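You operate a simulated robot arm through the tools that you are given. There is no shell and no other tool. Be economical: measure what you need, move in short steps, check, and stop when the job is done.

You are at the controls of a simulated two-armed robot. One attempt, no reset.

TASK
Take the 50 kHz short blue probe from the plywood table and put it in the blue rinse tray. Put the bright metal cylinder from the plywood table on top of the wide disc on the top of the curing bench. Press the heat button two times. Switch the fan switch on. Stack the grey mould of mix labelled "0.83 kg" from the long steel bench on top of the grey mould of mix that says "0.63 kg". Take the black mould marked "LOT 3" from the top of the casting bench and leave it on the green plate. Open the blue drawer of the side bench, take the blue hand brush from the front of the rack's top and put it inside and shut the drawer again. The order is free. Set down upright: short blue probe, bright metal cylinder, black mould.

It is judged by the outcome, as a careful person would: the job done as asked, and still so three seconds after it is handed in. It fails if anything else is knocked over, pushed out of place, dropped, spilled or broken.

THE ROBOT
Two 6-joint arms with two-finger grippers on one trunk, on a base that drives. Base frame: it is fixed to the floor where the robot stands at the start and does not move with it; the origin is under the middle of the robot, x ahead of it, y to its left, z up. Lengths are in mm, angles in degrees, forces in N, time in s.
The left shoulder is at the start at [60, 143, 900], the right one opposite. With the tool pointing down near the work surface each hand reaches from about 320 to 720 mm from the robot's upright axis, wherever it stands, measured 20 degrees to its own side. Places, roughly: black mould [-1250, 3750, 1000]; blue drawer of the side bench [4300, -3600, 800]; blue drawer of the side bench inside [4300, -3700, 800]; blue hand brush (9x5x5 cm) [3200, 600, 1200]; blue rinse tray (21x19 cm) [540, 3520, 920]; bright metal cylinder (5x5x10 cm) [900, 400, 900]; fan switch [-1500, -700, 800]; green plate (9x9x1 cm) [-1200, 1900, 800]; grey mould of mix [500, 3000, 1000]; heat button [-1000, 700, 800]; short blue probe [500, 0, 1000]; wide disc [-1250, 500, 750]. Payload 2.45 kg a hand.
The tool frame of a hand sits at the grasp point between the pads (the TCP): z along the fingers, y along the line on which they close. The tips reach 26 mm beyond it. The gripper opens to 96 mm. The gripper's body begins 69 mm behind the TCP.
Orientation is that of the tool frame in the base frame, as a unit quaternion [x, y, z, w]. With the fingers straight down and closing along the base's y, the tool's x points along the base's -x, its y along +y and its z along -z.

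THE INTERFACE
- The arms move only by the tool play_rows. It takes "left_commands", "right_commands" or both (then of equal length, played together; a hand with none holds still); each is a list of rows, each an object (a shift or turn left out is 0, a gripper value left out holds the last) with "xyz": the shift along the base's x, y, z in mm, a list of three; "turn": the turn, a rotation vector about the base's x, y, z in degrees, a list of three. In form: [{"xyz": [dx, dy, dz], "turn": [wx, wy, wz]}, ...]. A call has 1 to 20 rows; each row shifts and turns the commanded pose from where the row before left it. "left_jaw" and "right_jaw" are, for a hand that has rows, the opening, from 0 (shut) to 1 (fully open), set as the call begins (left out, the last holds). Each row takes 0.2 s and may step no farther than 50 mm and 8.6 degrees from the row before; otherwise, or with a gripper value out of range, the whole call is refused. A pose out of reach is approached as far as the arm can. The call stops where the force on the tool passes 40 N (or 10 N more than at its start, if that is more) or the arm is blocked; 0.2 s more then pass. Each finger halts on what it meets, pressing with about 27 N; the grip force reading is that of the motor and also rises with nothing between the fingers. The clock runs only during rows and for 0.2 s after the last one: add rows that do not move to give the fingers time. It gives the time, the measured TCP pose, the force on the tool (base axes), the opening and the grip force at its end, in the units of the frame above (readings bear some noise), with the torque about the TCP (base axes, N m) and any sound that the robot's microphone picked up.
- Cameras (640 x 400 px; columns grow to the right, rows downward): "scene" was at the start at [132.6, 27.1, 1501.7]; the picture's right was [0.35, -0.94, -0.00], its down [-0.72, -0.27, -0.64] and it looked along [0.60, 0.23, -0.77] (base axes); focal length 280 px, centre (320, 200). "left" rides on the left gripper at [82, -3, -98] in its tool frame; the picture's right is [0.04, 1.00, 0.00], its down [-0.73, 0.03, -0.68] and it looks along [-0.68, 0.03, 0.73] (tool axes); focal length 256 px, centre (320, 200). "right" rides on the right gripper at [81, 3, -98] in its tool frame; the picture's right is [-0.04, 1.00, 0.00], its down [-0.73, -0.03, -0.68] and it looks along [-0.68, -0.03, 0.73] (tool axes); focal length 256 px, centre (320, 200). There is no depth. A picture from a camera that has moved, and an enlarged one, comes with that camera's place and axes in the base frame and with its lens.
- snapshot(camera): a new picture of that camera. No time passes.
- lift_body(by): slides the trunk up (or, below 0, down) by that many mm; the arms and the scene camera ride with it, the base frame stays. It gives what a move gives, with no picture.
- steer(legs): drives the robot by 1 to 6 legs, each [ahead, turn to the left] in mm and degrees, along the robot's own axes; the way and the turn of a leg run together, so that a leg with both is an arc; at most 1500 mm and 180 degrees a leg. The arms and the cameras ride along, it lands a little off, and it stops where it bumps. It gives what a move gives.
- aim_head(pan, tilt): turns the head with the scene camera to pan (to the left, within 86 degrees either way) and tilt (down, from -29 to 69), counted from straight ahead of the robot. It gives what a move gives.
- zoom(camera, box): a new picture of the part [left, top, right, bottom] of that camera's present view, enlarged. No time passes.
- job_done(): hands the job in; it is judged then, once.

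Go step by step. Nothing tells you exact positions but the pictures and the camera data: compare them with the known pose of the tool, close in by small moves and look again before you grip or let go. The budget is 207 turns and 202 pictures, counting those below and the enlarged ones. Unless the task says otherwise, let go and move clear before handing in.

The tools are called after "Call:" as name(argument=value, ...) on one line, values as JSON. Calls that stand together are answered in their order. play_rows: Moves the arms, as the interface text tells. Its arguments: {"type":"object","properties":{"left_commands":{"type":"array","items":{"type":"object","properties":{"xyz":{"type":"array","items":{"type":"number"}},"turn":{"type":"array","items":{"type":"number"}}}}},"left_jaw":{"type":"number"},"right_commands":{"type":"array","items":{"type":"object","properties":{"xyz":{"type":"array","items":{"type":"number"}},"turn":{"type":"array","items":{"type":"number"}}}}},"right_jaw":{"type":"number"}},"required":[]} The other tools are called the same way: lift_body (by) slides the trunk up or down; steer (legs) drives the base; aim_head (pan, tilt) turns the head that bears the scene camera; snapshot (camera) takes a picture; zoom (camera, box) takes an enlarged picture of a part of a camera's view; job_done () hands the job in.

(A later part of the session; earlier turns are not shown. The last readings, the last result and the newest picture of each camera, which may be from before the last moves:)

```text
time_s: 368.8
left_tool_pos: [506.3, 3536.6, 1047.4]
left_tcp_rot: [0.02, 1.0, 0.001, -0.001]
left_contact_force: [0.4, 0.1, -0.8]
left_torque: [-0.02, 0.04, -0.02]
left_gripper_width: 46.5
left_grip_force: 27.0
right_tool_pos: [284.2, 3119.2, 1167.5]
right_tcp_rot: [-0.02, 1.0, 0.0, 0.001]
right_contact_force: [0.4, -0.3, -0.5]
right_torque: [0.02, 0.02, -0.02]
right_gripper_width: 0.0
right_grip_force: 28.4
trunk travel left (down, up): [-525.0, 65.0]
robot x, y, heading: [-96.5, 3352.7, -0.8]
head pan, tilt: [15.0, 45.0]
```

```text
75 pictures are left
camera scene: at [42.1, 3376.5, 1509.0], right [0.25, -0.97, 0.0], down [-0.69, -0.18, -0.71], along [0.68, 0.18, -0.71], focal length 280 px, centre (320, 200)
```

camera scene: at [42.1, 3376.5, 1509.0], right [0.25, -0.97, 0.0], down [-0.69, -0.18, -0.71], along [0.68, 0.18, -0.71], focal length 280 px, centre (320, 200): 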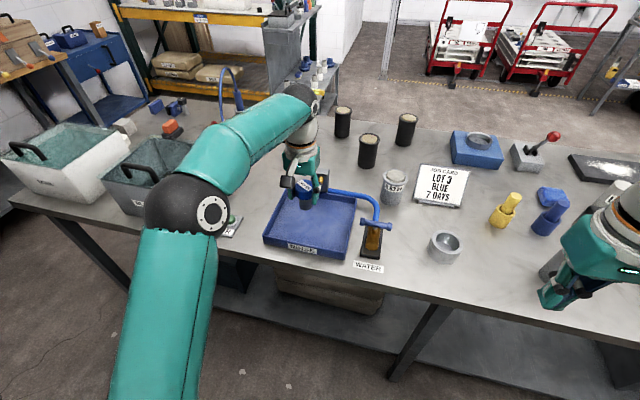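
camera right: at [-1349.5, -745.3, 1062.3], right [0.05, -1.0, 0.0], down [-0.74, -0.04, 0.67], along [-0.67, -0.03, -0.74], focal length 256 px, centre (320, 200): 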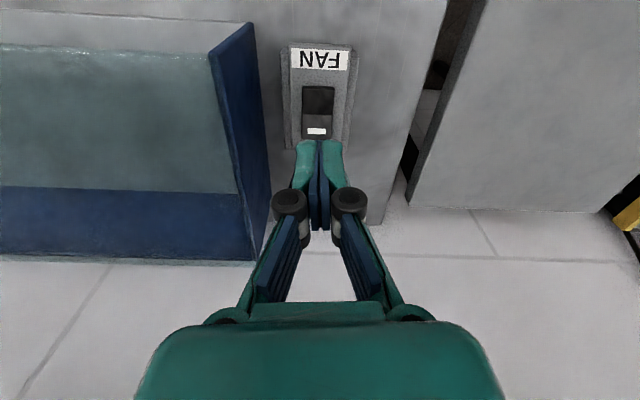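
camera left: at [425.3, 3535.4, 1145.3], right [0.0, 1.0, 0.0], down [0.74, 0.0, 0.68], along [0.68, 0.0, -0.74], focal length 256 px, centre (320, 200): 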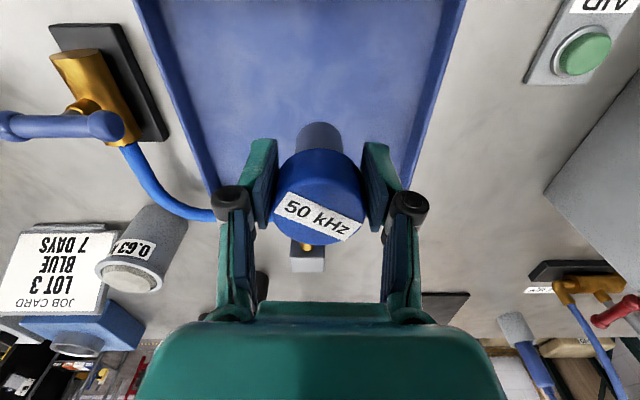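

The probe is over the tray interior. I lower it, then creep to contact.

Call:
play_rows(left_commands=[{"xyz": [3, -8, -25]}, {"xyz": [0, 0, -25]}, {"xyz": [0, 0, -20]}, {"xyz": [0, 0, -10]}, {"xyz": [0, 0, -5]}, {"xyz": [0, 0, 0]}])

Call:
play_rows(left_commands=[{"xyz": [0, 0, -4]}, {"xyz": [0, 0, -3]}, {"xyz": [0, 0, 0]}])

Call:
zoom(camera="scene", box=[240, 130, 420, 280])

```text
time_s: 370.2
left_tool_pos: [508.1, 3529.0, 966.3]
left_tcp_rot: [0.02, 1.0, 0.001, 0.003]
left_contact_force: [2.7, 1.0, 20.6]
left_torque: [0.0, -0.38, -0.03]
left_gripper_width: 46.2
left_grip_force: 26.9
right_tool_pos: [282.7, 3118.1, 1167.8]
right_tcp_rot: [-0.021, 1.0, 0.001, 0.002]
right_contact_force: [0.3, -0.8, -0.7]
right_torque: [0.01, -0.03, 0.0]
right_gripper_width: 0.0
right_grip_force: 28.2
trunk travel left (down, up): [-525.0, 65.0]
robot x, y, heading: [-95.7, 3357.2, -0.6]
head pan, tilt: [15.0, 45.0]
```

```text
time_s: 371.0
left_tool_pos: [508.3, 3527.4, 958.4]
left_tcp_rot: [0.021, 1.0, 0.002, 0.001]
left_contact_force: [1.4, 1.7, 21.1]
left_torque: [0.04, -0.23, 0.02]
left_gripper_width: 46.2
left_grip_force: 27.1
right_tool_pos: [282.0, 3119.2, 1167.6]
right_tcp_rot: [-0.021, 1.0, 0.001, 0.003]
right_contact_force: [0.7, -0.2, -0.3]
right_torque: [0.01, -0.02, 0.0]
right_gripper_width: 0.0
right_grip_force: 28.4
trunk travel left (down, up): [-525.0, 65.0]
robot x, y, heading: [-101.1, 3358.5, -0.4]
head pan, tilt: [15.0, 45.0]
```

```text
2.67 times, centred on (330, 205) of scene
camera zoom: at [39.4, 3375.9, 1509.4], right [0.25, -0.97, 0.0], down [-0.68, -0.18, -0.71], along [0.69, 0.18, -0.71], focal length 746 px, centre (293, 187)
```

zoom: 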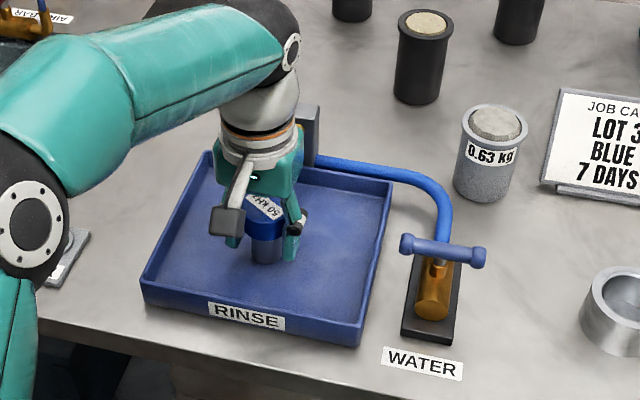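

The probe stands in the tray. I open and lift straight up.

Call:
play_rows(left_commands=[{"xyz": [0, 0, 0]}, {"xyz": [0, 0, 0]}, {"xyz": [0, 0, 0]}, {"xyz": [0, 0, 0]}, {"xyz": [0, 0, 25]}, {"xyz": [0, 0, 40]}, {"xyz": [0, 0, 45]}, {"xyz": [0, 0, 45]}, {"xyz": [-30, 0, 30]}, {"xyz": [-40, 0, 10]}, {"xyz": [-40, 0, 0]}], left_jaw=1)

Call:
snapshot(camera="left")

Call:
aim_head(pan=-25, tilt=40)

Call:
snapshot(camera="scene")

Call:
snapshot(camera="right")

```text
time_s: 373.4
left_tool_pos: [395.3, 3527.5, 1152.1]
left_tcp_rot: [0.02, 1.0, 0.001, 0.001]
left_contact_force: [-1.4, 0.0, -0.3]
left_torque: [-0.01, -0.01, -0.01]
left_gripper_width: 96.0
left_grip_force: 0.1
right_tool_pos: [282.4, 3120.1, 1168.3]
right_tcp_rot: [-0.021, 1.0, 0.001, 0.003]
right_contact_force: [-0.3, 0.2, -0.5]
right_torque: [0.02, -0.01, 0.0]
right_gripper_width: 0.0
right_grip_force: 28.6
trunk travel left (down, up): [-525.0, 65.0]
robot x, y, heading: [-99.5, 3357.6, -0.6]
head pan, tilt: [15.0, 45.0]
```

```text
73 pictures are left
camera left: at [315.0, 3526.9, 1250.6], right [0.0, 1.0, 0.0], down [0.73, 0.0, 0.68], along [0.68, 0.0, -0.73], focal length 256 px, centre (320, 200)
```

left: 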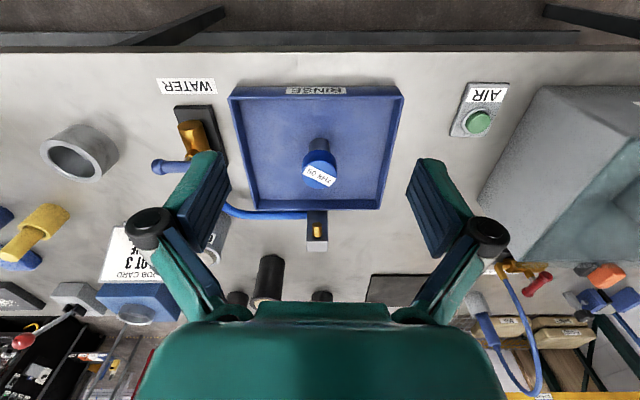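

```text
time_s: 374.5
left_tool_pos: [397.7, 3528.1, 1151.8]
left_tcp_rot: [0.02, 1.0, 0.001, -0.002]
left_contact_force: [-0.8, 0.7, 0.3]
left_torque: [-0.02, 0.01, 0.0]
left_gripper_width: 96.1
left_grip_force: 0.1
right_tool_pos: [284.8, 3119.4, 1167.1]
right_tcp_rot: [-0.021, 1.0, 0.001, 0.002]
right_contact_force: [0.0, -0.1, -1.3]
right_torque: [0.02, 0.0, 0.01]
right_gripper_width: 0.2
right_grip_force: 28.6
trunk travel left (down, up): [-525.0, 65.0]
robot x, y, heading: [-99.8, 3359.9, -0.5]
head pan, tilt: [-25.0, 40.0]
```

```text
72 pictures are left
camera scene: at [39.8, 3319.6, 1516.3], right [-0.43, -0.9, 0.0], down [-0.58, 0.28, -0.77], along [0.69, -0.33, -0.64], focal length 280 px, centre (320, 200)
```

scene: 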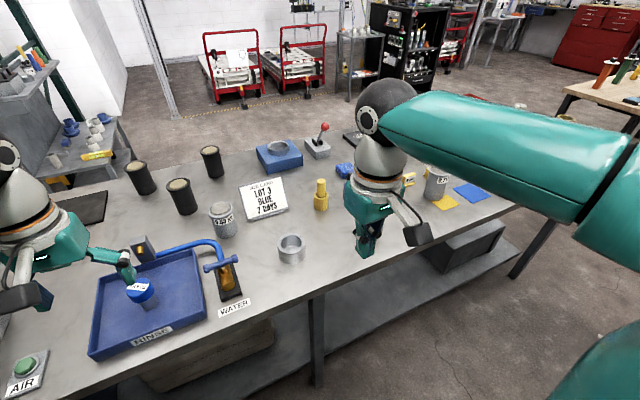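

```text
71 pictures are left
camera right: at [202.0, 3118.3, 1264.9], right [0.0, 1.0, 0.0], down [0.73, 0.0, 0.68], along [0.68, 0.0, -0.73], focal length 256 px, centre (320, 200)
```

right: 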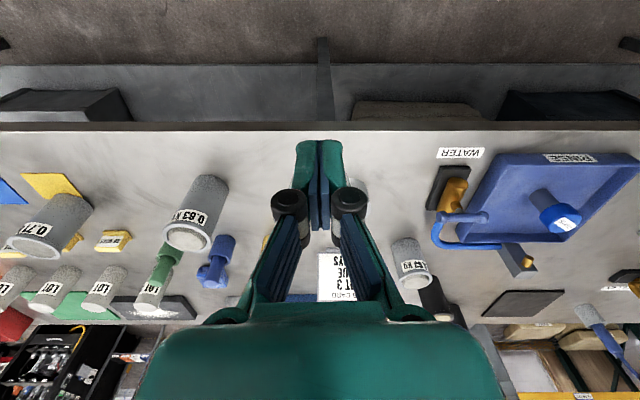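

Probe upright in the tray. The right camera shows moulds: I confirm the labels by zoom.

Call:
zoom(camera="right", box=[140, 160, 460, 300])

```text
2.00 times, centred on (300, 230) of right
camera zoom: at [202.0, 3118.3, 1264.9], right [0.0, 1.0, 0.0], down [0.73, 0.0, 0.68], along [0.68, 0.0, -0.73], focal length 512 px, centre (360, 140)
```

zoom: 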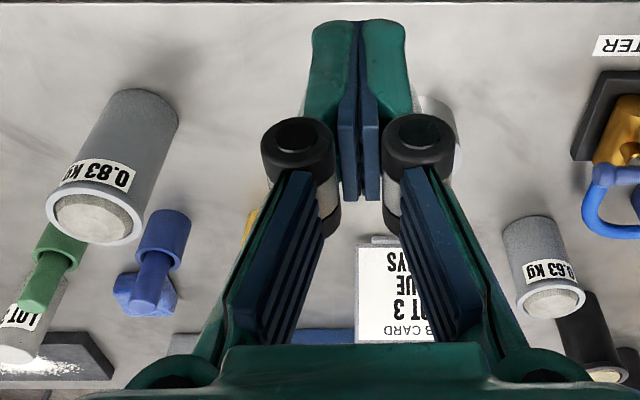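

Confirmed: "0.83 kg" at about [510, 2914] (top ~1016) and "0.63 kg" at [671, 3312] (top ~995). I reposition to take the 0.83 mould with the right hand.

Call:
play_rows(left_commands=[{"xyz": [-40, 0, 0]}, {"xyz": [-40, 0, 0]}], right_commands=[{"xyz": [0, -10, 0]}, {"xyz": [0, 0, 0]}], right_jaw=1)

Call:
steer(legs=[[0, -57], [235, 0]])

Call:
steer(legs=[[0, 57]])

Call:
snapshot(camera="right")

```text
time_s: 375.1
left_tool_pos: [316.7, 3529.3, 1152.4]
left_tcp_rot: [0.02, 1.0, 0.001, 0.0]
left_contact_force: [-0.5, -0.4, 0.5]
left_torque: [0.03, -0.02, 0.03]
left_gripper_width: 96.0
left_grip_force: 0.1
right_tool_pos: [282.5, 3109.7, 1166.6]
right_tcp_rot: [-0.021, 1.0, 0.001, 0.001]
right_contact_force: [-0.7, 0.6, 0.9]
right_torque: [-0.01, -0.03, 0.03]
right_gripper_width: 86.2
right_grip_force: 0.2
trunk travel left (down, up): [-525.0, 65.0]
robot x, y, heading: [-99.0, 3357.8, -0.5]
head pan, tilt: [-25.0, 40.0]
```

```text
time_s: 379.6
left_tool_pos: [408.6, 2915.4, 1150.2]
left_tcp_rot: [0.482, 0.876, 0.003, 0.0]
left_contact_force: [-0.1, 0.3, -0.6]
left_torque: [0.09, -0.02, 0.01]
left_gripper_width: 95.7
left_grip_force: 0.1
right_tool_pos: [43.5, 2708.1, 1166.7]
right_tcp_rot: [0.447, 0.894, 0.001, 0.002]
right_contact_force: [-0.2, -0.4, -0.9]
right_torque: [0.03, -0.02, -0.01]
right_gripper_width: 96.1
right_grip_force: 0.1
trunk travel left (down, up): [-525.0, 65.0]
robot x, y, heading: [47.2, 3172.7, -55.7]
head pan, tilt: [-25.0, 40.0]
```

```text
time_s: 382.9
left_tool_pos: [458.7, 3342.1, 1152.0]
left_tcp_rot: [0.001, 1.0, 0.001, 0.0]
left_contact_force: [1.0, -0.8, -0.3]
left_torque: [0.02, 0.03, 0.0]
left_gripper_width: 96.0
left_grip_force: 0.1
right_tool_pos: [438.8, 2921.8, 1167.9]
right_tcp_rot: [-0.04, 0.999, 0.001, 0.002]
right_contact_force: [0.1, -0.1, 0.7]
right_torque: [0.0, 0.0, -0.02]
right_gripper_width: 96.0
right_grip_force: 0.1
trunk travel left (down, up): [-525.0, 65.0]
robot x, y, heading: [51.8, 3134.9, 1.1]
head pan, tilt: [-25.0, 40.0]
```

```text
69 pictures are left
camera right: at [357.1, 2917.4, 1265.4], right [-0.04, 1.0, 0.0], down [0.73, 0.03, 0.68], along [0.68, 0.03, -0.73], focal length 256 px, centre (320, 200)
```

right: 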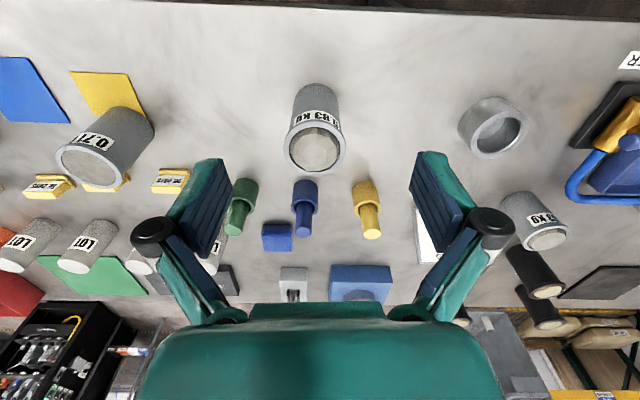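

The 0.83 mould is right below the hand at [508, 2919]. I descend over it and grip.

Call:
play_rows(right_commands=[{"xyz": [35, -1, -10]}, {"xyz": [34, -1, -20]}, {"xyz": [0, 0, -40]}, {"xyz": [0, 0, -30]}, {"xyz": [0, 0, 0]}])

Call:
snapshot(camera="right")

```text
time_s: 384.1
left_tool_pos: [458.8, 3340.8, 1152.9]
left_tcp_rot: [0.001, 1.0, 0.001, -0.001]
left_contact_force: [-0.5, -0.8, 0.3]
left_torque: [0.02, -0.05, 0.0]
left_gripper_width: 95.9
left_grip_force: 0.0
right_tool_pos: [508.0, 2919.8, 1068.0]
right_tcp_rot: [-0.04, 0.999, 0.001, 0.002]
right_contact_force: [-0.4, -0.2, 0.8]
right_torque: [0.03, 0.0, 0.04]
right_gripper_width: 96.0
right_grip_force: 0.0
trunk travel left (down, up): [-525.0, 65.0]
robot x, y, heading: [50.5, 3138.8, 1.4]
head pan, tilt: [-25.0, 40.0]
```

```text
68 pictures are left
camera right: at [425.8, 2914.9, 1166.1], right [-0.04, 1.0, 0.0], down [0.73, 0.03, 0.68], along [0.68, 0.03, -0.73], focal length 256 px, centre (320, 200)
```

right: 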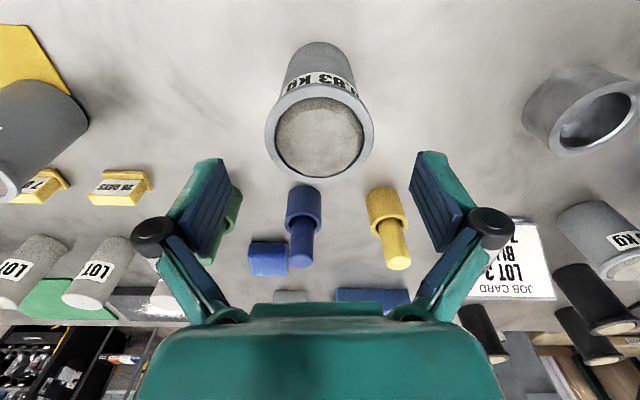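

Call:
play_rows(right_commands=[{"xyz": [-4, -1, -30]}, {"xyz": [0, 0, -30]}, {"xyz": [0, 0, -23]}, {"xyz": [0, 0, 0]}])

Call:
play_rows(right_commands=[{"xyz": [0, 0, 0]}, {"xyz": [0, 0, 0]}, {"xyz": [0, 0, 0]}, {"xyz": [0, 0, 10]}, {"xyz": [0, 0, 30]}, {"xyz": [0, 0, 40]}, {"xyz": [0, 0, 45]}, {"xyz": [0, 0, 45]}, {"xyz": [0, 0, 20]}, {"xyz": [0, 0, 0]}], right_jaw=0)

Call:
snapshot(camera="right")

```text
time_s: 385.1
left_tool_pos: [457.8, 3342.0, 1152.2]
left_tcp_rot: [0.001, 1.0, 0.001, -0.001]
left_contact_force: [0.4, 0.6, -0.6]
left_torque: [-0.02, 0.02, -0.01]
left_gripper_width: 96.2
left_grip_force: 0.1
right_tool_pos: [504.3, 2920.0, 983.9]
right_tcp_rot: [-0.039, 0.999, 0.001, 0.001]
right_contact_force: [-0.4, 0.3, -0.1]
right_torque: [0.0, -0.02, 0.01]
right_gripper_width: 95.8
right_grip_force: 0.1
trunk travel left (down, up): [-525.0, 65.0]
robot x, y, heading: [49.4, 3134.4, 1.0]
head pan, tilt: [-25.0, 40.0]
```

```text
time_s: 387.3
left_tool_pos: [459.8, 3341.6, 1152.8]
left_tcp_rot: [0.001, 1.0, 0.002, -0.001]
left_contact_force: [1.0, 0.0, 0.3]
left_torque: [0.02, 0.02, -0.01]
left_gripper_width: 96.0
left_grip_force: 0.1
right_tool_pos: [503.8, 2919.3, 1174.4]
right_tcp_rot: [-0.04, 0.999, 0.001, 0.001]
right_contact_force: [-0.1, 1.4, -8.6]
right_torque: [0.02, 0.06, 0.04]
right_gripper_width: 63.7
right_grip_force: 27.3
trunk travel left (down, up): [-525.0, 65.0]
robot x, y, heading: [45.8, 3138.7, 0.8]
head pan, tilt: [-25.0, 40.0]
```

```text
67 pictures are left
camera right: at [422.1, 2914.7, 1273.3], right [-0.04, 1.0, 0.0], down [0.73, 0.03, 0.68], along [0.68, 0.03, -0.73], focal length 256 px, centre (320, 200)
```

right: 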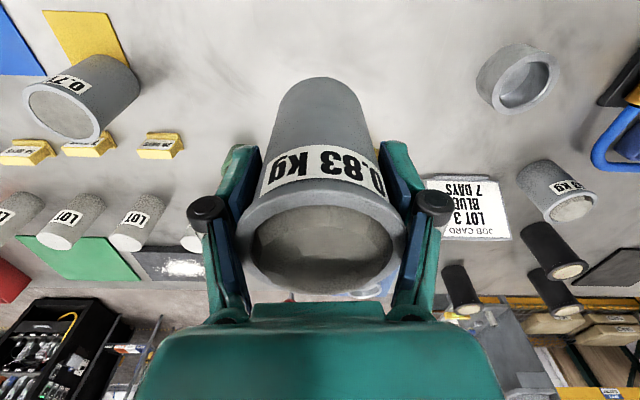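

0.83 kg is held (weight reads right). I turn 36° left in place so the 0.63 mould comes in front of the right hand.

Call:
steer(legs=[[0, 36]])

Call:
aim_head(pan=-20, tilt=45)

Call:
snapshot(camera="scene")

Call:
snapshot(camera="right")

```text
time_s: 389.6
left_tool_pos: [259.6, 3543.9, 1153.3]
left_tcp_rot: [-0.309, 0.951, 0.001, -0.002]
left_contact_force: [0.2, 0.7, 0.0]
left_torque: [0.01, 0.02, 0.0]
left_gripper_width: 96.2
left_grip_force: 0.0
right_tool_pos: [544.3, 3227.9, 1175.5]
right_tcp_rot: [-0.347, 0.938, 0.001, 0.001]
right_contact_force: [0.4, -0.5, -8.0]
right_torque: [-0.04, 0.04, 0.0]
right_gripper_width: 63.6
right_grip_force: 27.1
trunk travel left (down, up): [-525.0, 65.0]
robot x, y, heading: [64.4, 3113.6, 37.3]
head pan, tilt: [-25.0, 40.0]
```

```text
time_s: 390.3
left_tool_pos: [260.0, 3544.5, 1151.5]
left_tcp_rot: [-0.309, 0.951, 0.0, -0.002]
left_contact_force: [0.3, 0.0, -0.3]
left_torque: [-0.02, -0.03, -0.02]
left_gripper_width: 96.1
left_grip_force: 0.1
right_tool_pos: [544.7, 3229.5, 1174.9]
right_tcp_rot: [-0.348, 0.938, 0.0, 0.001]
right_contact_force: [-0.8, -0.6, -7.7]
right_torque: [-0.05, 0.03, 0.01]
right_gripper_width: 63.8
right_grip_force: 26.9
trunk travel left (down, up): [-525.0, 65.0]
robot x, y, heading: [64.8, 3115.6, 37.1]
head pan, tilt: [-20.0, 45.0]
```

```text
66 pictures are left
camera scene: at [189.4, 3179.2, 1509.0], right [0.3, -0.96, 0.0], down [-0.68, -0.21, -0.71], along [0.68, 0.21, -0.71], focal length 280 px, centre (320, 200)
```

scene: 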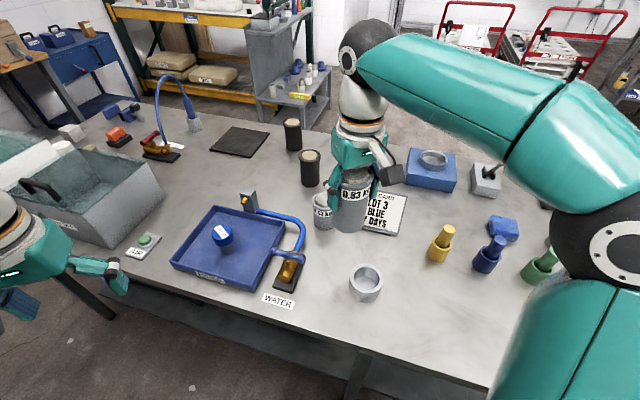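

```text
65 pictures are left
camera right: at [479.9, 3177.6, 1273.5], right [-0.62, 0.78, 0.0], down [0.57, 0.45, 0.68], along [0.53, 0.42, -0.73], focal length 256 px, centre (320, 200)
```

right: 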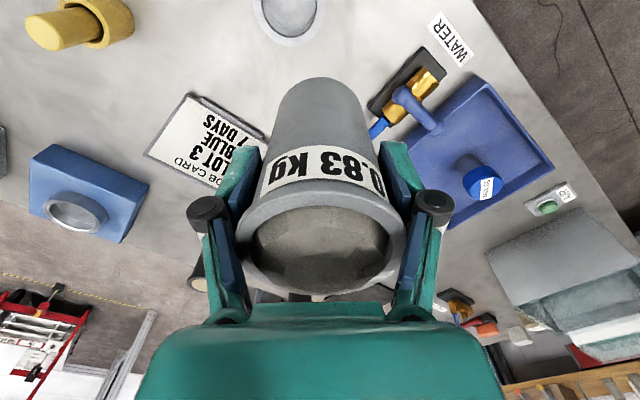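

Call:
zoom(camera="scene", box=[270, 130, 430, 250])

```text
3.33 times, centred on (350, 190) of scene
camera zoom: at [189.4, 3179.2, 1509.0], right [0.3, -0.96, 0.0], down [-0.68, -0.21, -0.71], along [0.68, 0.21, -0.71], focal length 933 px, centre (220, 233)
```

zoom: 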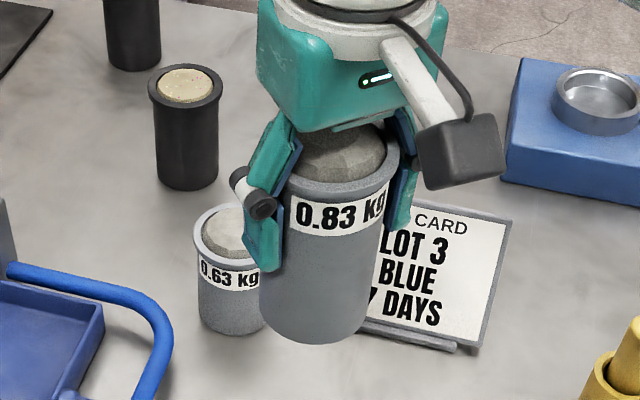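

The 0.63 mould's top centre triangulates to about [688, 3322, 986]. I bring the 0.83 mould near it at a safe height and look again.

Call:
play_rows(right_commands=[{"xyz": [26, 17, -12]}, {"xyz": [26, 17, -12]}, {"xyz": [26, 17, -12]}, {"xyz": [26, 17, -14]}, {"xyz": [20, 12, -10]}, {"xyz": [0, 0, 0]}])

Call:
zoom(camera="scene", box=[270, 110, 430, 230])

Call:
snapshot(camera="right")

```text
time_s: 391.7
left_tool_pos: [259.8, 3542.5, 1152.9]
left_tcp_rot: [-0.309, 0.951, 0.001, -0.001]
left_contact_force: [0.2, -0.1, 0.8]
left_torque: [0.01, 0.0, 0.03]
left_gripper_width: 96.0
left_grip_force: 0.2
right_tool_pos: [667.2, 3309.5, 1114.5]
right_tcp_rot: [-0.348, 0.937, 0.001, 0.001]
right_contact_force: [0.9, -0.1, -7.6]
right_torque: [0.0, 0.01, 0.01]
right_gripper_width: 63.6
right_grip_force: 27.1
trunk travel left (down, up): [-525.0, 65.0]
robot x, y, heading: [65.8, 3117.6, 37.2]
head pan, tilt: [-20.0, 45.0]
```

```text
3.33 times, centred on (350, 170) of scene
camera zoom: at [189.9, 3177.8, 1509.1], right [0.3, -0.96, 0.0], down [-0.68, -0.21, -0.71], along [0.68, 0.21, -0.71], focal length 933 px, centre (220, 300)
```

zoom: 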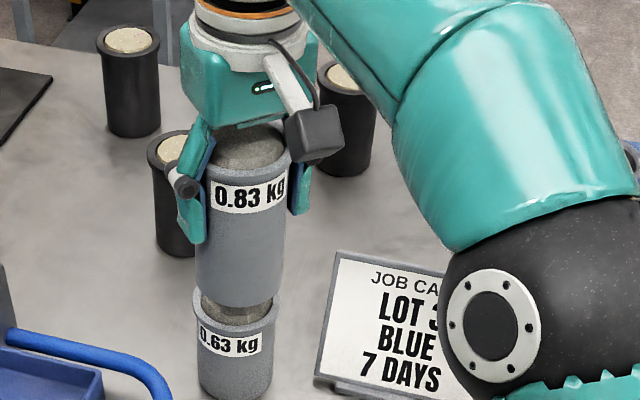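

```text
62 pictures are left
camera right: at [603.0, 3257.1, 1213.2], right [-0.62, 0.78, 0.0], down [0.57, 0.45, 0.68], along [0.53, 0.42, -0.73], focal length 256 px, centre (320, 200)
```

right: 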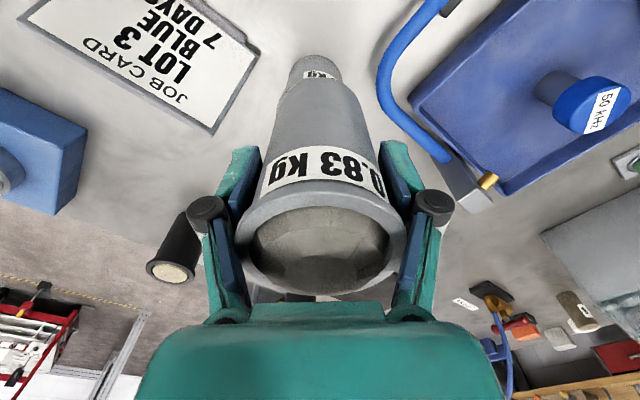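

Lateral alignment is good; I move ~20 mm farther and lower closer, then recheck.

Call:
play_rows(right_commands=[{"xyz": [18, 10, 0]}, {"xyz": [0, 0, -15]}, {"xyz": [0, 0, -15]}, {"xyz": [0, 0, 0]}])

Call:
zoom(camera="scene", box=[290, 120, 390, 220])

Call:
zoom(camera="right", box=[240, 40, 400, 140])

```text
time_s: 392.7
left_tool_pos: [259.7, 3544.6, 1152.8]
left_tcp_rot: [-0.309, 0.951, 0.001, -0.001]
left_contact_force: [-0.1, 0.8, -1.0]
left_torque: [0.04, 0.01, -0.01]
left_gripper_width: 96.0
left_grip_force: 0.0
right_tool_pos: [685.4, 3319.4, 1085.0]
right_tcp_rot: [-0.348, 0.937, 0.001, 0.001]
right_contact_force: [-0.5, 0.3, -8.5]
right_torque: [-0.02, 0.05, 0.01]
right_gripper_width: 63.4
right_grip_force: 27.6
trunk travel left (down, up): [-525.0, 65.0]
robot x, y, heading: [64.0, 3121.4, 37.4]
head pan, tilt: [-20.0, 45.0]
```

```text
4.00 times, centred on (340, 170) of scene
camera zoom: at [190.2, 3178.0, 1509.0], right [0.3, -0.96, 0.0], down [-0.68, -0.21, -0.71], along [0.67, 0.21, -0.71], focal length 1120 px, centre (240, 320)
```

zoom: 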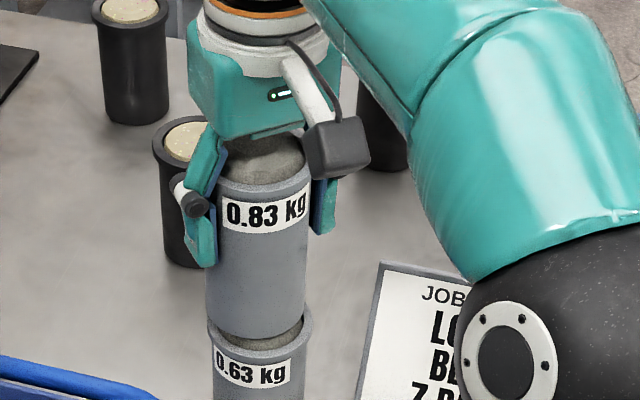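

```text
4.00 times, centred on (320, 90) of right
camera zoom: at [621.1, 3267.2, 1183.3], right [-0.62, 0.78, 0.0], down [0.57, 0.45, 0.68], along [0.53, 0.42, -0.73], focal length 1024 px, centre (320, 640)
```

zoom: 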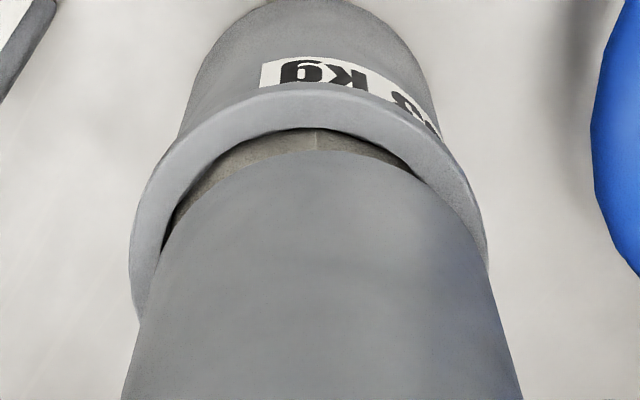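

Nearly aligned; small correction of about (-3, -4) mm, then creep down to contact.

Call:
play_rows(right_commands=[{"xyz": [-3, -4, 0]}, {"xyz": [0, 0, -6]}, {"xyz": [0, 0, -4]}, {"xyz": [0, 0, 0]}])

Call:
zoom(camera="right", box=[240, 40, 400, 140])

Call:
zoom(camera="scene", box=[290, 140, 390, 240])

```text
time_s: 393.7
left_tool_pos: [259.7, 3543.4, 1152.2]
left_tcp_rot: [-0.309, 0.951, 0.001, -0.002]
left_contact_force: [-0.6, 0.4, -0.6]
left_torque: [-0.02, 0.01, 0.01]
left_gripper_width: 96.2
left_grip_force: 0.0
right_tool_pos: [684.0, 3315.1, 1074.7]
right_tcp_rot: [-0.348, 0.938, 0.001, 0.001]
right_contact_force: [-0.1, -0.1, -5.6]
right_torque: [0.01, 0.05, 0.01]
right_gripper_width: 63.8
right_grip_force: 27.0
trunk travel left (down, up): [-525.0, 65.0]
robot x, y, heading: [68.5, 3118.4, 37.3]
head pan, tilt: [-20.0, 45.0]
```

```text
4.00 times, centred on (320, 90) of right
camera zoom: at [618.9, 3262.7, 1173.2], right [-0.62, 0.78, 0.0], down [0.57, 0.45, 0.68], along [0.53, 0.42, -0.73], focal length 1024 px, centre (320, 640)
```

zoom: 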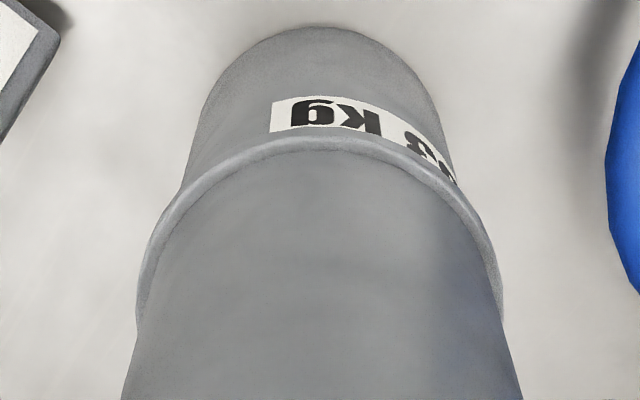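

```text
4.00 times, centred on (340, 190) of scene
camera zoom: at [190.5, 3178.4, 1509.0], right [0.3, -0.96, 0.0], down [-0.68, -0.21, -0.71], along [0.67, 0.21, -0.71], focal length 1120 px, centre (240, 240)
```

zoom: 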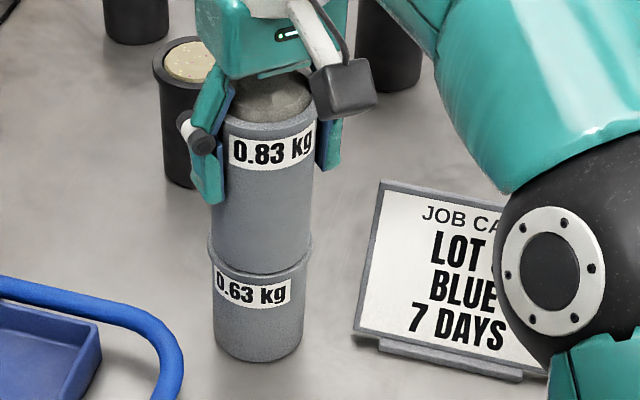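

Very well centred. I creep down to contact.

Call:
play_rows(right_commands=[{"xyz": [0, 0, -3]}, {"xyz": [0, 0, 0]}])

Call:
play_rows(right_commands=[{"xyz": [0, 0, -3]}, {"xyz": [0, 0, 0]}])

```text
time_s: 394.3
left_tool_pos: [258.3, 3542.4, 1153.5]
left_tcp_rot: [-0.309, 0.951, 0.001, -0.001]
left_contact_force: [1.1, -0.2, 0.0]
left_torque: [-0.01, 0.0, -0.02]
left_gripper_width: 96.0
left_grip_force: 0.0
right_tool_pos: [681.9, 3313.5, 1075.3]
right_tcp_rot: [-0.348, 0.938, 0.002, 0.004]
right_contact_force: [3.1, 0.5, 13.4]
right_torque: [-0.2, -0.02, 0.03]
right_gripper_width: 63.8
right_grip_force: 27.1
trunk travel left (down, up): [-525.0, 65.0]
robot x, y, heading: [63.1, 3118.4, 37.1]
head pan, tilt: [-20.0, 45.0]
```

```text
time_s: 394.9
left_tool_pos: [258.4, 3543.3, 1152.9]
left_tcp_rot: [-0.309, 0.951, 0.0, -0.001]
left_contact_force: [0.9, -0.3, -0.4]
left_torque: [-0.01, 0.03, -0.01]
left_gripper_width: 96.0
left_grip_force: 0.0
right_tool_pos: [683.0, 3313.5, 1071.3]
right_tcp_rot: [-0.348, 0.937, 0.003, 0.004]
right_contact_force: [7.2, -0.2, 21.6]
right_torque: [0.11, -0.44, 0.01]
right_gripper_width: 63.8
right_grip_force: 27.4
trunk travel left (down, up): [-525.0, 65.0]
robot x, y, heading: [61.1, 3120.1, 37.2]
head pan, tilt: [-20.0, 45.0]
```

Contact made; I relieve slightly, open and lift straight up.

Call:
play_rows(right_commands=[{"xyz": [0, 0, 3]}, {"xyz": [0, 0, 0]}])

Call:
play_rows(right_commands=[{"xyz": [0, 0, 0]}, {"xyz": [0, 0, 0]}, {"xyz": [0, 0, 0]}, {"xyz": [0, 0, 0]}, {"xyz": [0, 0, 20]}, {"xyz": [0, 0, 30]}, {"xyz": [-5, -4, 35]}, {"xyz": [-20, -15, 25]}, {"xyz": [-35, -20, 10]}, {"xyz": [-40, -20, 0]}, {"xyz": [-40, -20, 0]}], right_jaw=1)

Call:
snapshot(camera="scene")

```text
time_s: 395.5
left_tool_pos: [257.7, 3542.7, 1152.5]
left_tcp_rot: [-0.309, 0.951, 0.002, -0.001]
left_contact_force: [0.1, 0.5, -0.1]
left_torque: [0.01, -0.04, -0.02]
left_gripper_width: 96.1
left_grip_force: 0.1
right_tool_pos: [682.4, 3313.8, 1072.6]
right_tcp_rot: [-0.349, 0.937, 0.001, 0.0]
right_contact_force: [4.5, 0.6, 6.6]
right_torque: [0.19, -0.76, -0.06]
right_gripper_width: 63.9
right_grip_force: 27.1
trunk travel left (down, up): [-525.0, 65.0]
robot x, y, heading: [59.1, 3118.2, 37.3]
head pan, tilt: [-20.0, 45.0]
```

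```text
time_s: 397.9
left_tool_pos: [257.3, 3543.8, 1153.8]
left_tcp_rot: [-0.31, 0.951, 0.002, 0.0]
left_contact_force: [0.1, -0.4, 1.1]
left_torque: [0.06, -0.04, 0.01]
left_gripper_width: 95.6
left_grip_force: 0.1
right_tool_pos: [534.6, 3228.8, 1186.4]
right_tcp_rot: [-0.347, 0.938, 0.002, 0.002]
right_contact_force: [-0.4, -0.5, -0.3]
right_torque: [0.02, -0.03, -0.01]
right_gripper_width: 96.0
right_grip_force: 0.2
right hand out of reach, approached as far as the arm can: row 7
trunk travel left (down, up): [-525.0, 65.0]
robot x, y, heading: [60.7, 3122.3, 37.6]
head pan, tilt: [-20.0, 45.0]
```

```text
57 pictures are left
camera scene: at [188.2, 3176.6, 1509.3], right [0.3, -0.96, 0.0], down [-0.67, -0.21, -0.71], along [0.68, 0.21, -0.71], focal length 280 px, centre (320, 200)
```

scene: 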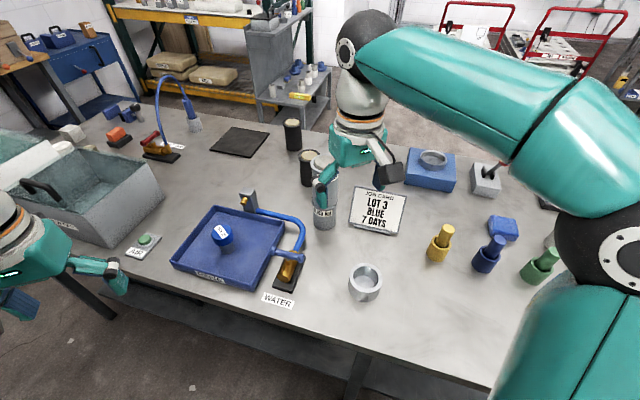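

The stack stands. Now to the casting bench: I back off and turn to face west.

Call:
steer(legs=[[-250, 0], [0, 50]])

Call:
steer(legs=[[0, 50], [280, 0]])

Call:
steer(legs=[[0, 42]])

Call:
aim_head(pan=-25, tilt=30)

Call:
snapshot(camera="scene")

```text
time_s: 402.2
left_tool_pos: [-329.4, 3398.0, 1152.0]
left_tcp_rot: [-0.676, 0.737, 0.001, -0.002]
left_contact_force: [0.1, 0.1, 0.0]
left_torque: [0.01, -0.01, -0.01]
left_gripper_width: 96.0
left_grip_force: 0.1
right_tool_pos: [88.5, 3402.9, 1184.7]
right_tcp_rot: [-0.706, 0.708, 0.001, 0.0]
right_contact_force: [0.1, -0.5, -0.5]
right_torque: [-0.01, -0.02, -0.03]
right_gripper_width: 96.0
right_grip_force: 0.0
trunk travel left (down, up): [-525.0, 65.0]
robot x, y, heading: [-99.6, 2964.9, 85.8]
head pan, tilt: [-20.0, 45.0]
```

```text
time_s: 406.7
left_tool_pos: [-771.6, 3279.9, 1152.2]
left_tcp_rot: [0.92, -0.393, 0.001, 0.002]
left_contact_force: [-0.8, -0.3, -0.6]
left_torque: [0.02, -0.04, -0.01]
left_gripper_width: 96.4
left_grip_force: 0.0
right_tool_pos: [-499.7, 3596.4, 1185.3]
right_tcp_rot: [0.935, -0.354, -0.001, 0.0]
right_contact_force: [-0.4, 0.1, 0.4]
right_torque: [0.01, -0.08, -0.05]
right_gripper_width: 96.1
right_grip_force: 0.0
trunk travel left (down, up): [-525.0, 65.0]
robot x, y, heading: [-290.5, 3181.2, 134.6]
head pan, tilt: [-20.0, 45.0]
```

```text
time_s: 409.2
left_tool_pos: [-718.2, 2933.7, 1153.3]
left_tcp_rot: [0.999, -0.041, 0.001, 0.002]
left_contact_force: [0.2, 0.5, -0.1]
left_torque: [-0.01, -0.03, 0.0]
left_gripper_width: 96.2
left_grip_force: 0.0
right_tool_pos: [-723.0, 3351.0, 1185.5]
right_tcp_rot: [1.0, 0.0, -0.001, 0.002]
right_contact_force: [0.8, 0.9, -0.4]
right_torque: [-0.04, -0.03, 0.01]
right_gripper_width: 96.0
right_grip_force: 0.0
trunk travel left (down, up): [-525.0, 65.0]
robot x, y, heading: [-287.6, 3209.8, 175.9]
head pan, tilt: [-20.0, 45.0]
```

```text
time_s: 410.0
left_tool_pos: [-716.8, 2936.4, 1153.3]
left_tcp_rot: [0.999, -0.042, 0.001, 0.002]
left_contact_force: [0.2, -0.7, 0.0]
left_torque: [-0.02, 0.0, 0.01]
left_gripper_width: 96.4
left_grip_force: 0.1
right_tool_pos: [-722.0, 3352.2, 1186.4]
right_tcp_rot: [1.0, 0.0, -0.001, 0.001]
right_contact_force: [0.8, 0.4, -0.8]
right_torque: [-0.02, 0.05, 0.0]
right_gripper_width: 95.8
right_grip_force: 0.1
trunk travel left (down, up): [-525.0, 65.0]
robot x, y, heading: [-286.8, 3209.5, 175.4]
head pan, tilt: [-25.0, 30.0]
```

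```text
56 pictures are left
camera scene: at [-424.9, 3259.7, 1531.6], right [0.49, 0.87, 0.0], down [0.44, -0.25, -0.87], along [-0.76, 0.42, -0.5], focal length 280 px, centre (320, 200)
```

scene: 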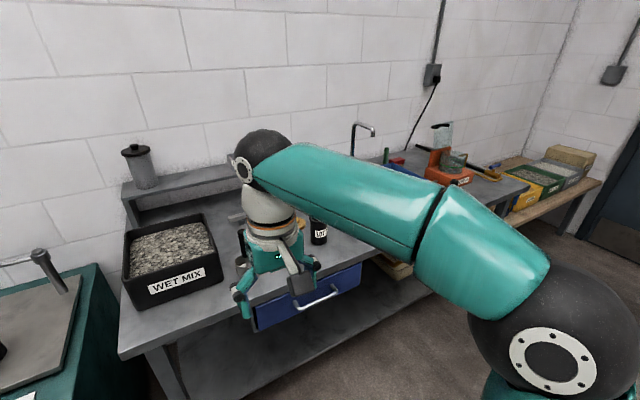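

A black mould with a LOT label is visible behind the hand, near [-1133, 3642]. I shift to stand in front of it.

Call:
steer(legs=[[0, -55], [300, 0]])

Call:
steer(legs=[[0, 56]])

Call:
aim_head(pan=0, tilt=35)

Call:
snapshot(camera="scene")

Call:
snapshot(camera="right")

```text
time_s: 414.8
left_tool_pos: [-917.5, 3659.8, 1152.2]
left_tcp_rot: [0.87, -0.493, 0.001, 0.003]
left_contact_force: [0.4, 0.3, -0.6]
left_torque: [-0.07, -0.01, 0.03]
left_gripper_width: 96.2
left_grip_force: 0.0
right_tool_pos: [-579.9, 3906.3, 1185.6]
right_tcp_rot: [0.889, -0.457, -0.001, 0.001]
right_contact_force: [-0.6, 0.3, -0.5]
right_torque: [-0.06, 0.04, 0.02]
right_gripper_width: 96.1
right_grip_force: 0.0
trunk travel left (down, up): [-525.0, 65.0]
robot x, y, heading: [-457.7, 3455.2, 121.1]
head pan, tilt: [-25.0, 30.0]
```

```text
time_s: 418.0
left_tool_pos: [-883.3, 3185.3, 1153.0]
left_tcp_rot: [1.0, -0.024, 0.001, 0.0]
left_contact_force: [-0.3, 0.6, 0.1]
left_torque: [0.0, -0.03, 0.01]
left_gripper_width: 95.8
left_grip_force: 0.0
right_tool_pos: [-904.1, 3603.0, 1186.6]
right_tcp_rot: [1.0, 0.018, 0.0, 0.001]
right_contact_force: [-0.1, 0.4, -0.1]
right_torque: [0.0, 0.01, 0.0]
right_gripper_width: 96.0
right_grip_force: 0.0
trunk travel left (down, up): [-525.0, 65.0]
robot x, y, heading: [-463.9, 3491.4, 177.4]
head pan, tilt: [-25.0, 30.0]
```

```text
time_s: 418.9
left_tool_pos: [-883.4, 3185.5, 1153.7]
left_tcp_rot: [1.0, -0.023, 0.001, 0.002]
left_contact_force: [-0.3, -0.3, 0.4]
left_torque: [-0.02, 0.04, 0.01]
left_gripper_width: 96.2
left_grip_force: 0.1
right_tool_pos: [-901.3, 3603.7, 1187.2]
right_tcp_rot: [1.0, 0.018, -0.001, 0.001]
right_contact_force: [-0.4, -0.7, 0.9]
right_torque: [0.04, -0.02, 0.02]
right_gripper_width: 96.0
right_grip_force: 0.2
trunk travel left (down, up): [-525.0, 65.0]
robot x, y, heading: [-457.6, 3493.6, 177.2]
head pan, tilt: [0.0, 35.0]
```

```text
55 pictures are left
camera scene: at [-608.3, 3500.8, 1523.9], right [0.05, 1.0, 0.0], down [0.57, -0.03, -0.82], along [-0.82, 0.04, -0.57], focal length 280 px, centre (320, 200)
```

scene: 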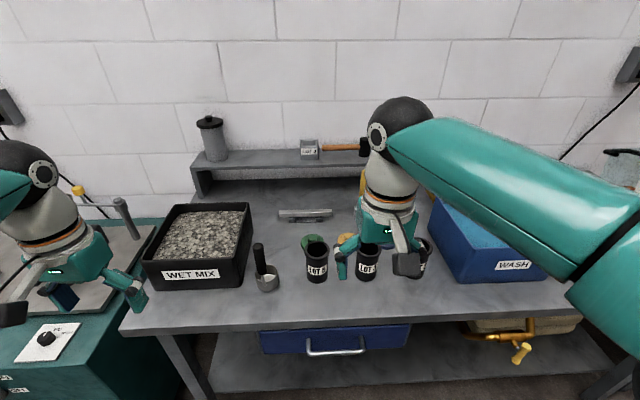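

```text
54 pictures are left
camera right: at [-819.8, 3602.4, 1285.3], right [-0.01, -1.0, 0.0], down [-0.73, 0.01, 0.68], along [-0.68, 0.0, -0.73], focal length 256 px, centre (320, 200)
```

right: 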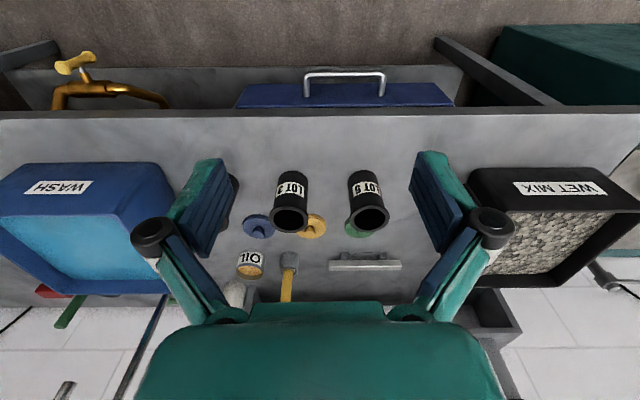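

Call:
zoom(camera="right", box=[200, 150, 420, 260])

Call:
zoom(camera="scene", box=[280, 210, 460, 310])

```text
2.91 times, centred on (310, 205) of right
camera zoom: at [-819.8, 3602.4, 1285.3], right [-0.01, -1.0, 0.0], down [-0.73, 0.01, 0.68], along [-0.68, 0.0, -0.73], focal length 745 px, centre (349, 186)
```

zoom: 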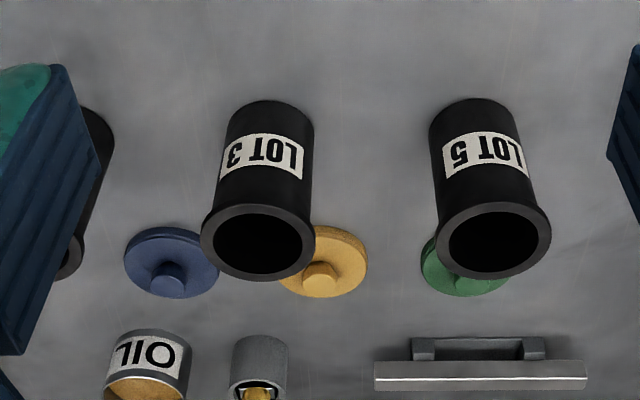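

```text
3.56 times, centred on (370, 260) of scene
camera zoom: at [-608.3, 3500.8, 1523.9], right [0.05, 1.0, 0.0], down [0.57, -0.03, -0.82], along [-0.82, 0.04, -0.57], focal length 995 px, centre (142, -13)
```

zoom: 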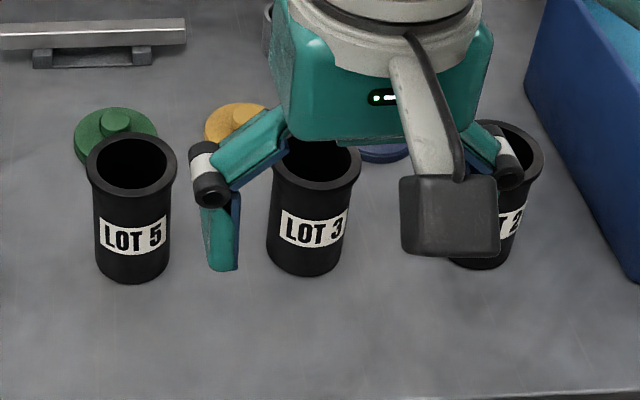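

LOT 3 is the middle black mould, rim centre about [-1122, 3653, 1004]. I drive 175 mm closer and align the right hand.

Call:
steer(legs=[[170, 0]])

Call:
snapshot(camera="right")

```text
time_s: 420.4
left_tool_pos: [-1052.0, 3193.2, 1152.7]
left_tcp_rot: [1.0, -0.023, 0.002, 0.002]
left_contact_force: [-0.7, -0.1, 0.3]
left_torque: [-0.04, -0.02, 0.02]
left_gripper_width: 95.9
left_grip_force: 0.0
right_tool_pos: [-1072.9, 3610.1, 1186.0]
right_tcp_rot: [1.0, 0.018, -0.001, 0.0]
right_contact_force: [0.2, -0.2, 1.1]
right_torque: [-0.01, -0.02, 0.0]
right_gripper_width: 95.8
right_grip_force: 0.0
trunk travel left (down, up): [-525.0, 65.0]
robot x, y, heading: [-629.3, 3502.4, 177.5]
head pan, tilt: [0.0, 35.0]
```

```text
51 pictures are left
camera right: at [-990.9, 3609.1, 1284.7], right [0.0, -1.0, 0.0], down [-0.73, 0.0, 0.68], along [-0.68, 0.0, -0.73], focal length 256 px, centre (320, 200)
```

right: 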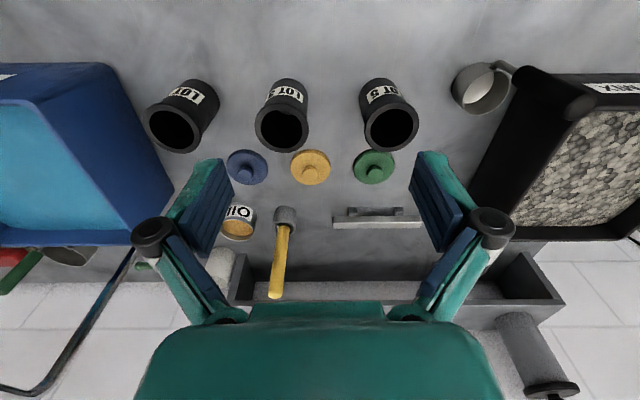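

Call:
play_rows(right_commands=[{"xyz": [-29, 22, -10]}, {"xyz": [-29, 22, -20]}, {"xyz": [0, 0, -40]}, {"xyz": [0, 0, -30]}, {"xyz": [0, 0, 0]}])

Call:
snapshot(camera="right")

```text
time_s: 421.6
left_tool_pos: [-1050.5, 3193.3, 1156.1]
left_tcp_rot: [1.0, -0.022, 0.0, 0.001]
left_contact_force: [0.4, -1.4, 0.5]
left_torque: [0.01, 0.01, 0.02]
left_gripper_width: 96.2
left_grip_force: 0.2
right_tool_pos: [-1127.6, 3656.5, 1088.8]
right_tcp_rot: [1.0, 0.018, -0.001, 0.001]
right_contact_force: [0.4, -0.2, -0.2]
right_torque: [0.01, 0.01, -0.03]
right_gripper_width: 96.4
right_grip_force: 0.2
trunk travel left (down, up): [-525.0, 65.0]
robot x, y, heading: [-630.7, 3500.1, 177.6]
head pan, tilt: [0.0, 35.0]
```

```text
50 pictures are left
camera right: at [-1045.9, 3654.6, 1186.6], right [0.0, -1.0, 0.0], down [-0.73, 0.0, 0.68], along [-0.68, 0.0, -0.73], focal length 256 px, centre (320, 200)
```

right: 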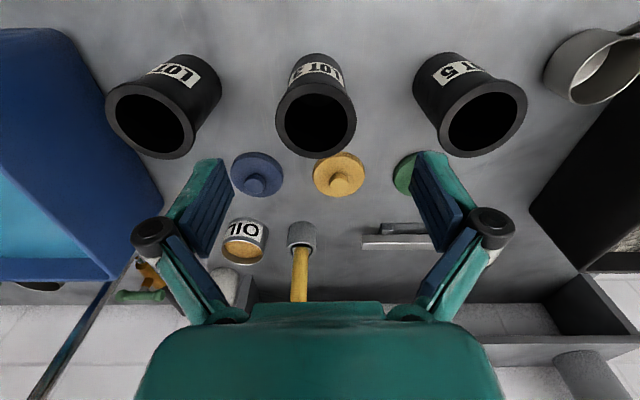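

Call:
play_rows(right_commands=[{"xyz": [-4, 2, -30]}, {"xyz": [0, 0, -30]}, {"xyz": [0, 0, -30]}, {"xyz": [0, 0, -27]}, {"xyz": [0, 0, 0]}])

Call:
play_rows(right_commands=[{"xyz": [0, 0, 0]}, {"xyz": [0, 0, 0]}, {"xyz": [0, 0, 0]}, {"xyz": [0, 0, 0]}, {"xyz": [0, 0, 10]}, {"xyz": [0, 0, 30]}, {"xyz": [0, 0, 40]}, {"xyz": [0, 0, 45]}, {"xyz": [0, 0, 45]}, {"xyz": [20, 0, 30]}, {"xyz": [30, -10, 0]}, {"xyz": [0, 0, 0]}], right_jaw=0)

Call:
snapshot(camera="right")

```text
time_s: 422.8
left_tool_pos: [-1050.5, 3193.0, 1154.8]
left_tcp_rot: [1.0, -0.022, 0.001, 0.0]
left_contact_force: [0.0, 0.7, 0.0]
left_torque: [0.02, 0.05, 0.02]
left_gripper_width: 96.0
left_grip_force: 0.0
right_tool_pos: [-1132.1, 3655.6, 970.4]
right_tcp_rot: [1.0, 0.019, -0.001, 0.001]
right_contact_force: [0.3, 0.2, 0.4]
right_torque: [0.01, -0.04, -0.01]
right_gripper_width: 96.4
right_grip_force: 0.0
trunk travel left (down, up): [-525.0, 65.0]
robot x, y, heading: [-629.6, 3498.9, 177.3]
head pan, tilt: [0.0, 35.0]
```

```text
time_s: 425.4
left_tool_pos: [-1051.7, 3193.0, 1154.5]
left_tcp_rot: [1.0, -0.022, 0.002, 0.002]
left_contact_force: [-0.2, -0.2, 0.6]
left_torque: [0.0, -0.04, -0.01]
left_gripper_width: 95.8
left_grip_force: 0.1
right_tool_pos: [-1084.5, 3646.9, 1169.3]
right_tcp_rot: [1.0, 0.019, -0.001, 0.001]
right_contact_force: [0.1, -0.1, -1.5]
right_torque: [-0.02, 0.02, -0.01]
right_gripper_width: 60.0
right_grip_force: 27.1
trunk travel left (down, up): [-525.0, 65.0]
robot x, y, heading: [-629.1, 3500.1, 177.1]
head pan, tilt: [0.0, 35.0]
```

```text
49 pictures are left
camera right: at [-1002.7, 3645.6, 1267.3], right [0.0, -1.0, 0.0], down [-0.73, 0.0, 0.68], along [-0.68, 0.0, -0.73], focal length 256 px, centre (320, 200)
```

right: 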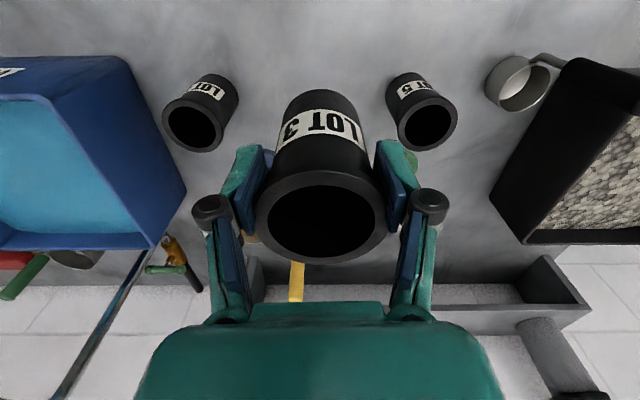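

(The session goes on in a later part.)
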